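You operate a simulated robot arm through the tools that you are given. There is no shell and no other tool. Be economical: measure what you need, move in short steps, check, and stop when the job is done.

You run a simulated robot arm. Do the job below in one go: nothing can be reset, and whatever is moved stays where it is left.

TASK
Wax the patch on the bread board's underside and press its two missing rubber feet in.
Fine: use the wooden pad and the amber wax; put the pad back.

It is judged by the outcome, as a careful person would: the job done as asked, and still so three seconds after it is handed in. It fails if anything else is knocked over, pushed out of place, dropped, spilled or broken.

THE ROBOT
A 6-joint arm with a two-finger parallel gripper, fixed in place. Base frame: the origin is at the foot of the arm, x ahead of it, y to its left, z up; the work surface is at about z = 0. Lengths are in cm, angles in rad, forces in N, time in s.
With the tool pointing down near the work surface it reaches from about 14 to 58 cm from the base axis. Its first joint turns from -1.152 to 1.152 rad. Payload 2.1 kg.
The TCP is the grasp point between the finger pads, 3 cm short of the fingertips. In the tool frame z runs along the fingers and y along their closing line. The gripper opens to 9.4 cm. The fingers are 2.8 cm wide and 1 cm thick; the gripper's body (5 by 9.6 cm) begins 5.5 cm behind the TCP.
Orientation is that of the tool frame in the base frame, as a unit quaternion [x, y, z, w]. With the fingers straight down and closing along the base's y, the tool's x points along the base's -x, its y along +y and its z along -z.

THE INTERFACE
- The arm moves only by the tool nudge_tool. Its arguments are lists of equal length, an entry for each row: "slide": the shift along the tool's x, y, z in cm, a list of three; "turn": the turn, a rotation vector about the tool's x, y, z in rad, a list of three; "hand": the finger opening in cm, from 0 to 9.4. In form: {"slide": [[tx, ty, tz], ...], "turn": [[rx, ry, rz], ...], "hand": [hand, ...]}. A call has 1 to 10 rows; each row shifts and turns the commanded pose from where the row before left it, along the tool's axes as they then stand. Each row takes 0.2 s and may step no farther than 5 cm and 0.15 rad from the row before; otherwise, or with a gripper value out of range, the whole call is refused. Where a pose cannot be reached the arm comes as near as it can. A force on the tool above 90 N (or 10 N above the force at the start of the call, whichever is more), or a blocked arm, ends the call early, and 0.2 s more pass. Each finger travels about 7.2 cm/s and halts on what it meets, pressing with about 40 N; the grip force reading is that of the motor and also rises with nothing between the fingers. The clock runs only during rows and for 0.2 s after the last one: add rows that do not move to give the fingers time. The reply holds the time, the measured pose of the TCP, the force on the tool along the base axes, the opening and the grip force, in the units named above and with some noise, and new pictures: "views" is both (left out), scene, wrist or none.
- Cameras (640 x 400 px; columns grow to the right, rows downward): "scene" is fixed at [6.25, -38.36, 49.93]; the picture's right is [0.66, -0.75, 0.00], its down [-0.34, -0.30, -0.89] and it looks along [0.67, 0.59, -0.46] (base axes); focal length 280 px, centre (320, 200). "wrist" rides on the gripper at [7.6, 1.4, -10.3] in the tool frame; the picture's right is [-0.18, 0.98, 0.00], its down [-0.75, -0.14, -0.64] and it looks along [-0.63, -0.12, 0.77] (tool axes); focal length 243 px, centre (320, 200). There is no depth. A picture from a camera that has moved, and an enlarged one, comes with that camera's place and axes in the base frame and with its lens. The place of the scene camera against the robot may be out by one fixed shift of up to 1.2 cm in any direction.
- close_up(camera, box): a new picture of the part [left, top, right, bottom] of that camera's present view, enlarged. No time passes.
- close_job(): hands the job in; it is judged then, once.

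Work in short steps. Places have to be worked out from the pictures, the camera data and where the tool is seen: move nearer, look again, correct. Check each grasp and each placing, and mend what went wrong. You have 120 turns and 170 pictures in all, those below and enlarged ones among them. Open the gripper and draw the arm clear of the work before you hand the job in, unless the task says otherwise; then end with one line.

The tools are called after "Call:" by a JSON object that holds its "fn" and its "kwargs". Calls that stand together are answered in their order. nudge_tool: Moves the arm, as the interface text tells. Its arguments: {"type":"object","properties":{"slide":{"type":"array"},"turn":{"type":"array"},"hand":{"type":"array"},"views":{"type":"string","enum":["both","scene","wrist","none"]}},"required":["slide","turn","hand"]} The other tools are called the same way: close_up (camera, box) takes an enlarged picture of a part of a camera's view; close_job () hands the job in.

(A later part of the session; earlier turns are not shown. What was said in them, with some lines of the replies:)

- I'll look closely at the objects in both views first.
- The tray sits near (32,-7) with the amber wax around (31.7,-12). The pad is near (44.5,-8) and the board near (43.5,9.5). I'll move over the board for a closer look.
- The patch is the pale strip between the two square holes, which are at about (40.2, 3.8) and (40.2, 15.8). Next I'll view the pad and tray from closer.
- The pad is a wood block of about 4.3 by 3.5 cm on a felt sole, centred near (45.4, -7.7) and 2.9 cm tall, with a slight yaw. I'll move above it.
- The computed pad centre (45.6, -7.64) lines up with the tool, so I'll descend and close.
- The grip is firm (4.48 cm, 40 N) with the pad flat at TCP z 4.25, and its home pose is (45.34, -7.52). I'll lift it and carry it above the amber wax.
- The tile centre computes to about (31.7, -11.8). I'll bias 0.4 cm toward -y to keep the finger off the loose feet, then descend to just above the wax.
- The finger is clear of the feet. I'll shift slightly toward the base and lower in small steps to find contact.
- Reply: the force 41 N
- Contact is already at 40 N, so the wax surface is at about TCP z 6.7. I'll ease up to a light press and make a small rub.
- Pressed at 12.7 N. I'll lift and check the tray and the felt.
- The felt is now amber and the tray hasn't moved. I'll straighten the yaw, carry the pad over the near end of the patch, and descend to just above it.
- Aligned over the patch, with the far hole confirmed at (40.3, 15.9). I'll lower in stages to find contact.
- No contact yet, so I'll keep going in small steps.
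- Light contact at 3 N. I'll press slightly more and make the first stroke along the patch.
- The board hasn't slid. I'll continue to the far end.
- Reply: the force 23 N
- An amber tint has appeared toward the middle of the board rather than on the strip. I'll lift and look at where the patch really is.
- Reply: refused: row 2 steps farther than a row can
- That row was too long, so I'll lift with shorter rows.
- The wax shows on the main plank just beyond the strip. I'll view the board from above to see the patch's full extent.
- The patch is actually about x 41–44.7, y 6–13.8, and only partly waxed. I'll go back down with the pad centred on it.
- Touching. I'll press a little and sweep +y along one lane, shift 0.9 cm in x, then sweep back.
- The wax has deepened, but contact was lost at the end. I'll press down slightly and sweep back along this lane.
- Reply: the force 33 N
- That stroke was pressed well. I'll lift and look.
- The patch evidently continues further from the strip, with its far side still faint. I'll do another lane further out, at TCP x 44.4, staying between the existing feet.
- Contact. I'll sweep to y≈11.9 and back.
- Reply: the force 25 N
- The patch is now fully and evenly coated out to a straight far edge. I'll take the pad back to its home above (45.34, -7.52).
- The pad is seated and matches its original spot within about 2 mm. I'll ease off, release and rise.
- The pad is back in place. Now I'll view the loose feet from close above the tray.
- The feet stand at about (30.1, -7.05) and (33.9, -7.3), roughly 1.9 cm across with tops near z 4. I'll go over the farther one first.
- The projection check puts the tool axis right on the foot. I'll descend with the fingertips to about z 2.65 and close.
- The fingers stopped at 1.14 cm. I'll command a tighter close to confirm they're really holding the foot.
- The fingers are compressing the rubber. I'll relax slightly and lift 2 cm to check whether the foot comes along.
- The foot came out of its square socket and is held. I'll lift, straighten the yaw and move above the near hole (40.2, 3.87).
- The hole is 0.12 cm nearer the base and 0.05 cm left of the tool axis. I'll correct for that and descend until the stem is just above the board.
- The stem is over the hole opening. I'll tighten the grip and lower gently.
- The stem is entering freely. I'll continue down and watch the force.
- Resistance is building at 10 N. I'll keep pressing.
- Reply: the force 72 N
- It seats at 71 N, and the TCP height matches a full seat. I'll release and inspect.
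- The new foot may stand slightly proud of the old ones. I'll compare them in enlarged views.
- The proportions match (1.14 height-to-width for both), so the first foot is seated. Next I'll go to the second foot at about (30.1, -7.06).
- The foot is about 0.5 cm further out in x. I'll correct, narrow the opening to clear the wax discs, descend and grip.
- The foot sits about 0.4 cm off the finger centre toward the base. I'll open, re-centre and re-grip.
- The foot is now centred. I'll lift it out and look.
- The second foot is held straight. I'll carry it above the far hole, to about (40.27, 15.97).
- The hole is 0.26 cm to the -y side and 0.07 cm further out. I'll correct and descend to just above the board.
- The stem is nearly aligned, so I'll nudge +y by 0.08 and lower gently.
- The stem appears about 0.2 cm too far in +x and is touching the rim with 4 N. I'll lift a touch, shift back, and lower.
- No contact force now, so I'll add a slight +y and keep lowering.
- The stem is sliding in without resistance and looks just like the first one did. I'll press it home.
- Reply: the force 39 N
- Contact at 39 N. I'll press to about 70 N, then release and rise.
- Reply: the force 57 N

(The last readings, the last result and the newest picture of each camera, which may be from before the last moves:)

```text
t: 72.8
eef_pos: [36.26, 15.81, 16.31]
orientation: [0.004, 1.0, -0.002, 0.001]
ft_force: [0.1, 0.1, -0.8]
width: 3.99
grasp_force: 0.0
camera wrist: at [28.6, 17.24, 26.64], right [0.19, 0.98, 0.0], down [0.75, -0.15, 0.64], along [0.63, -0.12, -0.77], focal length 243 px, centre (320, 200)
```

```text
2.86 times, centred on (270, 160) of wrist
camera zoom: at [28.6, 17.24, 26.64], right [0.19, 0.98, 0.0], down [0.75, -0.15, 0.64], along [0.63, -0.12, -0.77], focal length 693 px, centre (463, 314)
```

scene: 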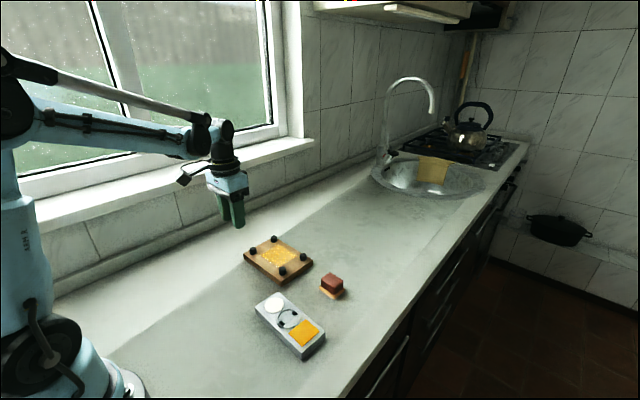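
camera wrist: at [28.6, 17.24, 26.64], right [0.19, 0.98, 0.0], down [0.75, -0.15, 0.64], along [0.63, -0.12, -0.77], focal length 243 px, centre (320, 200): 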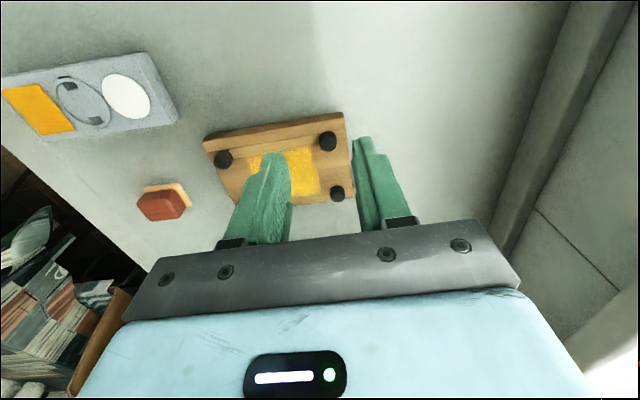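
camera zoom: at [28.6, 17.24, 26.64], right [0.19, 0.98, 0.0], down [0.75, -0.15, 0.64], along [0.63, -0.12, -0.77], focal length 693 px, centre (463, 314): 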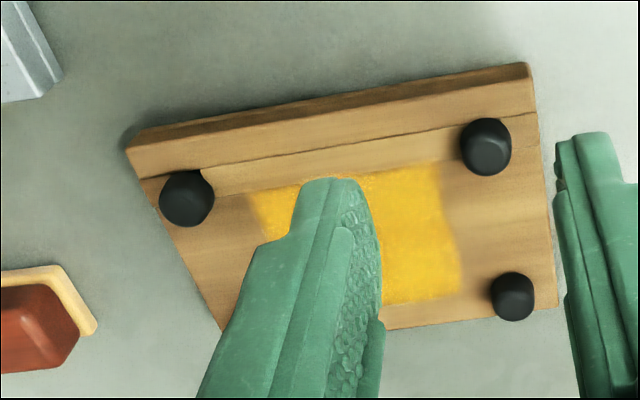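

All four feet look alike. I'll do a high-zoom check of each new foot for seating depth.

Call:
{"fn": "close_up", "kwargs": {"camera": "scene", "box": [248, 232, 284, 258]}}

Call:
{"fn": "close_up", "kwargs": {"camera": "scene", "box": [276, 250, 312, 276]}}

```text
15.38 times, centred on (266, 245) of scene
camera zoom: at [6.25, -38.36, 49.93], right [0.66, -0.75, 0.0], down [-0.34, -0.3, -0.89], along [0.67, 0.59, -0.46], focal length 4306 px, centre (1151, -492)
```

zoom: 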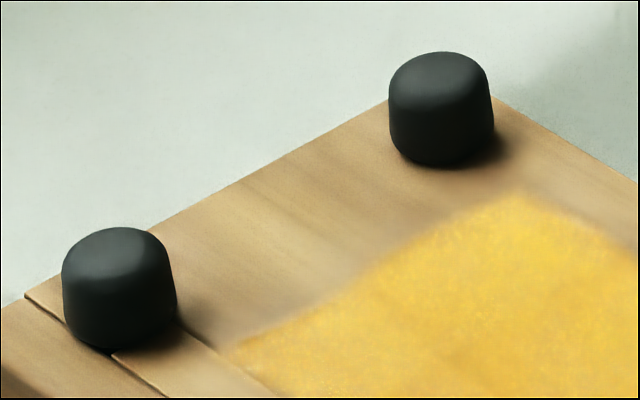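

```text
15.38 times, centred on (294, 263) of scene
camera zoom: at [6.25, -38.36, 49.93], right [0.66, -0.75, 0.0], down [-0.34, -0.3, -0.89], along [0.67, 0.59, -0.46], focal length 4306 px, centre (720, -769)
```

zoom: 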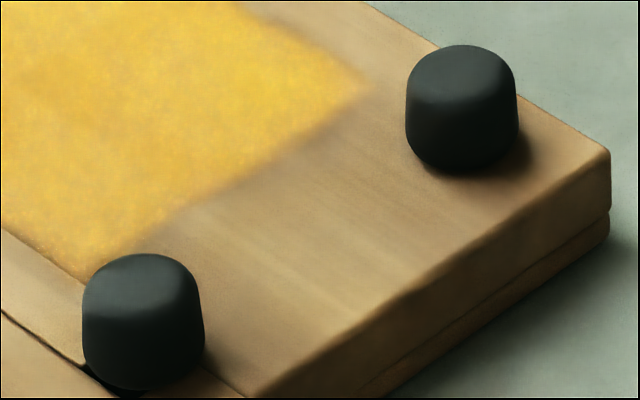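

Foot 2 matches well. A sliver of hole still shows beside foot 1, so I'll press it from above with closed fingers to be sure.

Call:
{"fn": "nudge_tool", "kwargs": {"slide": [[-1.37, -3.95, 0], [-1.37, -3.95, 0], [-1.37, -3.95, 0], [0, 0, 4], [0, 0, 4], [0, 0, 0.6], [0, 0, 0]], "turn": [[0, 0, 0], [0, 0, 0], [0, 0, 0], [0, 0, 0], [0, 0, 0], [0, 0, 0], [0, 0, 0]], "hand": [2, 1, 0, 0, 0, 0, 0]}}

Call:
{"fn": "close_up", "kwargs": {"camera": "scene", "box": [260, 230, 320, 280]}}

```text
t: 74.4
eef_pos: [40.49, 4.16, 7.69]
orientation: [0.004, 1.0, 0.0, 0.001]
ft_force: [-0.5, -0.5, 0.1]
width: 0.0
grasp_force: 32.8
camera wrist: at [32.7, 5.56, 17.95], right [0.19, 0.98, 0.0], down [0.75, -0.15, 0.64], along [0.63, -0.12, -0.77], focal length 243 px, centre (320, 200)
```

scene: 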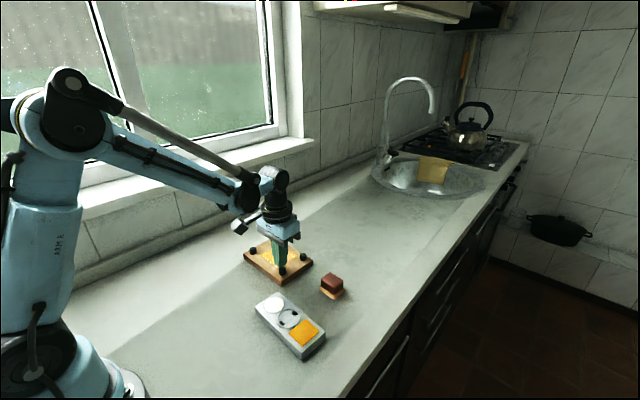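
wrist: 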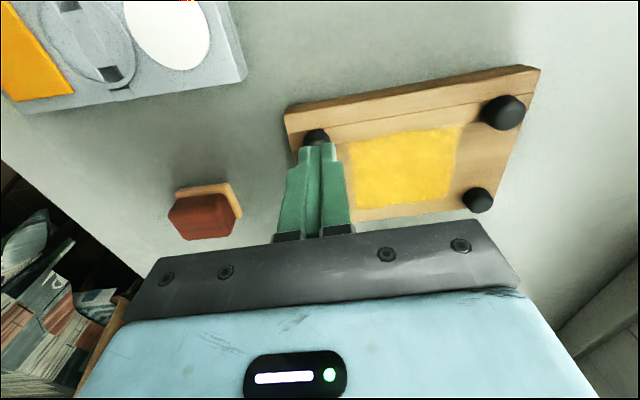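

```text
8.00 times, centred on (290, 255) of scene
camera zoom: at [6.25, -38.36, 49.93], right [0.66, -0.75, 0.0], down [-0.34, -0.3, -0.89], along [0.67, 0.59, -0.46], focal length 2239 px, centre (560, -240)
```

zoom: 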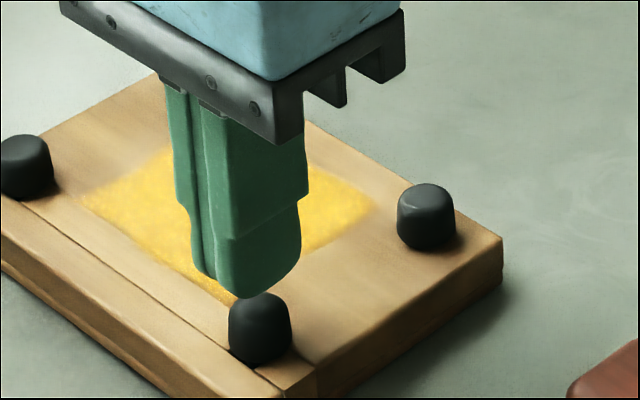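

Call:
{"fn": "nudge_tool", "kwargs": {"slide": [[0.25, -0.12, 0.4], [0, 0, 0.4], [0, 0, 0.2], [0, 0, 0]], "turn": [[0, 0, 0], [0, 0, 0], [0, 0, 0], [0, 0, 0]], "hand": [0, 0, 0, 0], "views": "none"}}

```text
t: 75.4
eef_pos: [40.04, 4.04, 6.94]
orientation: [0.004, 1.0, -0.001, 0.0]
ft_force: [1.2, 0.7, 0.6]
width: 0.0
grasp_force: 33.0
```

Not touching yet, so I'll go further in small steps.

Call:
{"fn": "nudge_tool", "kwargs": {"slide": [[0, 0, 0.1], [0, 0, 0.1], [0, 0, 0]], "turn": [[0, 0, 0], [0, 0, 0], [0, 0, 0]], "hand": [0, 0, 0], "views": "none"}}

```text
t: 76.2
eef_pos: [40.07, 3.9, 6.53]
orientation: [0.003, 1.0, 0.001, 0.001]
ft_force: [0.0, 1.4, 9.6]
width: 0.0
grasp_force: 33.5
```

Call:
{"fn": "nudge_tool", "kwargs": {"slide": [[0, 0, 0.1], [0, 0, 0.05], [0, 0, 0]], "turn": [[0, 0, 0], [0, 0, 0], [0, 0, 0]], "hand": [0, 0, 0], "views": "none"}}

```text
t: 77.0
eef_pos: [39.94, 3.94, 6.47]
orientation: [0.004, 1.0, 0.0, 0.001]
ft_force: [2.6, 1.5, 52.5]
width: 0.0
grasp_force: 32.6
```

It's stiff at 52 N with no sinking, so foot 1 is fully home. I'll do the same press check on foot 2.

Call:
{"fn": "nudge_tool", "kwargs": {"slide": [[0, 0, -2], [0, 0, -2], [-0.05, 4, 0], [-0.05, 4, 0], [-0.05, 3.95, 0], [0, 0, 2], [0, 0, 1.4], [0, 0, 0]], "turn": [[0, 0, 0], [0, 0, 0], [0, 0, 0], [0, 0, 0], [0, 0, 0], [0, 0, 0], [0, 0, 0], [0, 0, 0]], "hand": [0, 0, 0, 0, 0, 0, 0, 0]}}

Call:
{"fn": "close_up", "kwargs": {"camera": "scene", "box": [235, 220, 315, 290]}}

```text
t: 78.8
eef_pos: [40.23, 15.98, 6.97]
orientation: [0.005, 1.0, -0.001, 0.001]
ft_force: [-0.4, 0.9, 0.4]
width: 0.0
grasp_force: 33.5
camera wrist: at [32.59, 17.36, 17.24], right [0.19, 0.98, 0.0], down [0.75, -0.15, 0.64], along [0.63, -0.12, -0.77], focal length 243 px, centre (320, 200)
```

scene: 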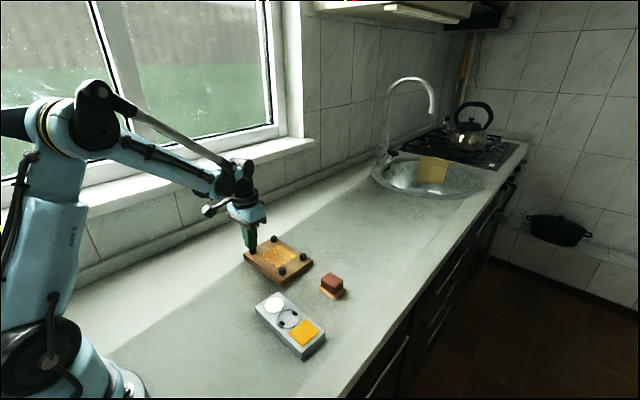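
wrist: 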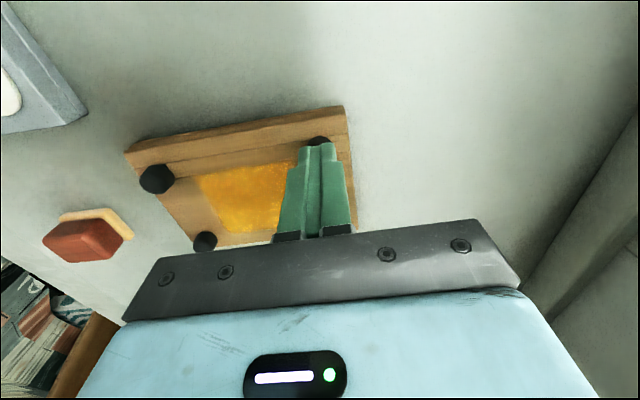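

```text
5.71 times, centred on (275, 255) of scene
camera zoom: at [6.25, -38.36, 49.93], right [0.66, -0.75, 0.0], down [-0.34, -0.3, -0.89], along [0.67, 0.59, -0.46], focal length 1599 px, centre (577, -114)
```

zoom: 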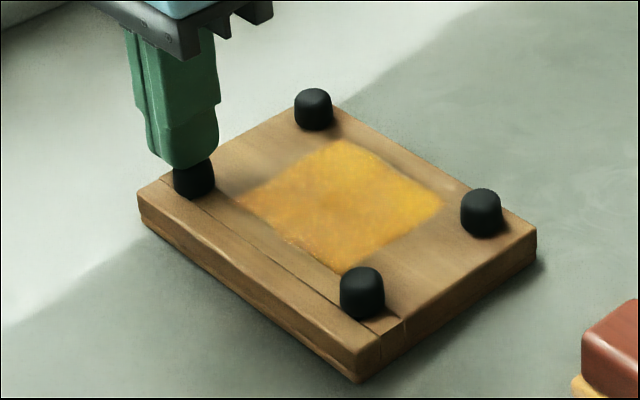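

Call:
{"fn": "nudge_tool", "kwargs": {"slide": [[0, 0, 0.15], [0, 0, 0.15], [0, 0, 0.1], [0, 0, 0]], "turn": [[0, 0, 0], [0, 0, 0], [0, 0, 0], [0, 0, 0]], "hand": [0, 0, 0, 0], "views": "none"}}

```text
t: 79.8
eef_pos: [40.28, 15.91, 6.57]
orientation: [0.005, 1.0, -0.001, 0.001]
ft_force: [-0.2, -2.0, 1.2]
width: 0.01
grasp_force: 32.5
```

Call:
{"fn": "nudge_tool", "kwargs": {"slide": [[0, 0, 0.1], [0, 0, 0.08], [0, 0, 0]], "turn": [[0, 0, 0], [0, 0, 0], [0, 0, 0]], "hand": [0, 0, 0], "views": "none"}}

```text
t: 80.6
eef_pos: [40.16, 16.0, 6.5]
orientation: [0.004, 1.0, 0.0, 0.001]
ft_force: [-0.1, -2.4, 31.6]
width: 0.0
grasp_force: 32.9
```

Foot 2 is stiff at the same height, so both are home. I'll retract clear with the gripper open and make a final check.

Call:
{"fn": "nudge_tool", "kwargs": {"slide": [[0, 0, -3], [0, 0, -4], [3, -3, -2.5], [3, -3, -2.5], [3, -3, -2.5], [0, 0, 0], [0, 0, 0]], "turn": [[0, 0, 0], [0, 0, 0], [0, 0, 0], [0, 0, 0], [0, 0, 0], [0, 0, 0], [0, 0, 0]], "hand": [0, 0, 3, 6, 9, 9, 9]}}

Call:
{"fn": "close_up", "kwargs": {"camera": "scene", "box": [235, 225, 365, 365]}}

Call:
{"fn": "close_up", "kwargs": {"camera": "scene", "box": [240, 230, 320, 290]}}

```text
t: 82.2
eef_pos: [31.04, 7.02, 20.92]
orientation: [0.004, 1.0, -0.001, 0.002]
ft_force: [-0.4, -0.3, -1.1]
width: 8.99
grasp_force: 0.0
camera wrist: at [23.42, 8.41, 31.19], right [0.19, 0.98, 0.0], down [0.75, -0.15, 0.64], along [0.63, -0.12, -0.77], focal length 243 px, centre (320, 200)
```

scene: 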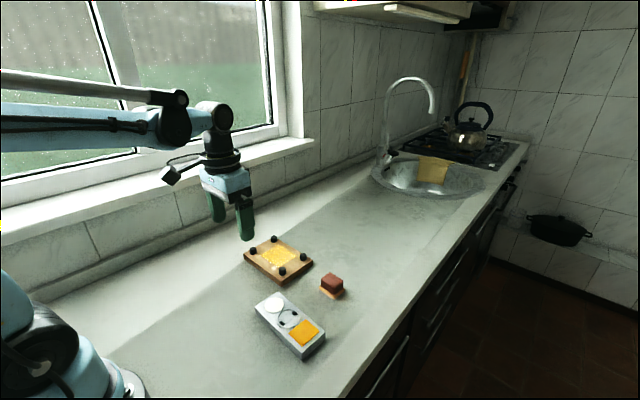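
wrist: 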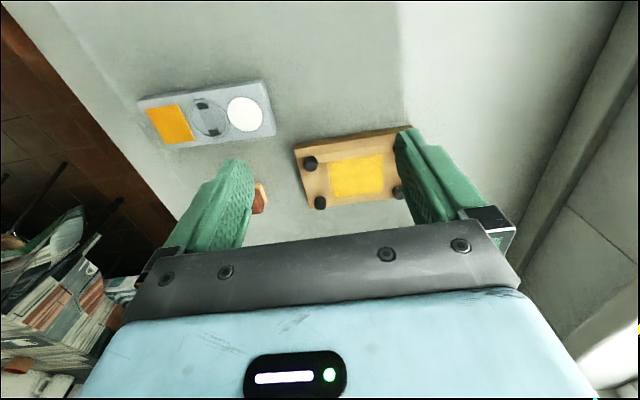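

```text
2.86 times, centred on (300, 295) of scene
camera zoom: at [6.25, -38.36, 49.93], right [0.66, -0.75, 0.0], down [-0.34, -0.3, -0.89], along [0.67, 0.59, -0.46], focal length 800 px, centre (377, -71)
```

zoom: 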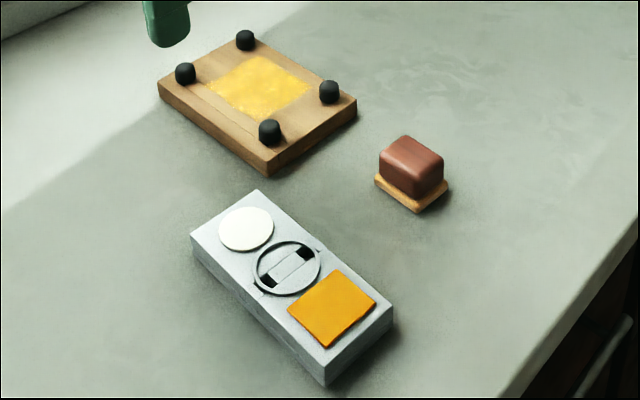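

```text
6.67 times, centred on (280, 260) of scene
camera zoom: at [6.25, -38.36, 49.93], right [0.66, -0.75, 0.0], down [-0.34, -0.3, -0.89], along [0.67, 0.59, -0.46], focal length 1866 px, centre (587, -200)
```

zoom: 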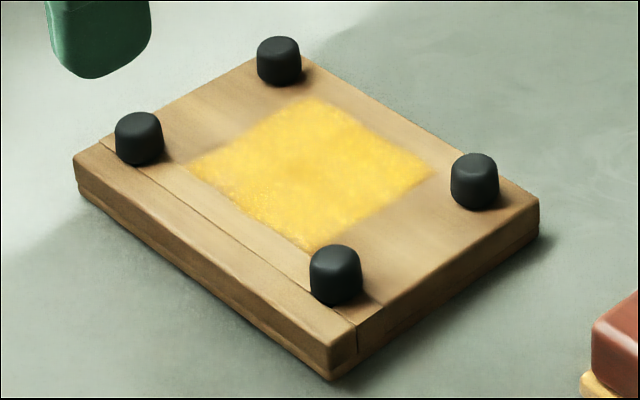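

The patch is fully waxed, both feet are seated, the pad is back in its place, nothing else moved, and the arm is clear. I'll hand the job in.

Call:
{"fn": "close_job", "kwargs": {}}

```text
The job is handed in.
```

I waxed the patch on the board's underside with the amber wax, pressed both missing rubber feet in firmly, and put the wooden pad back in its place.
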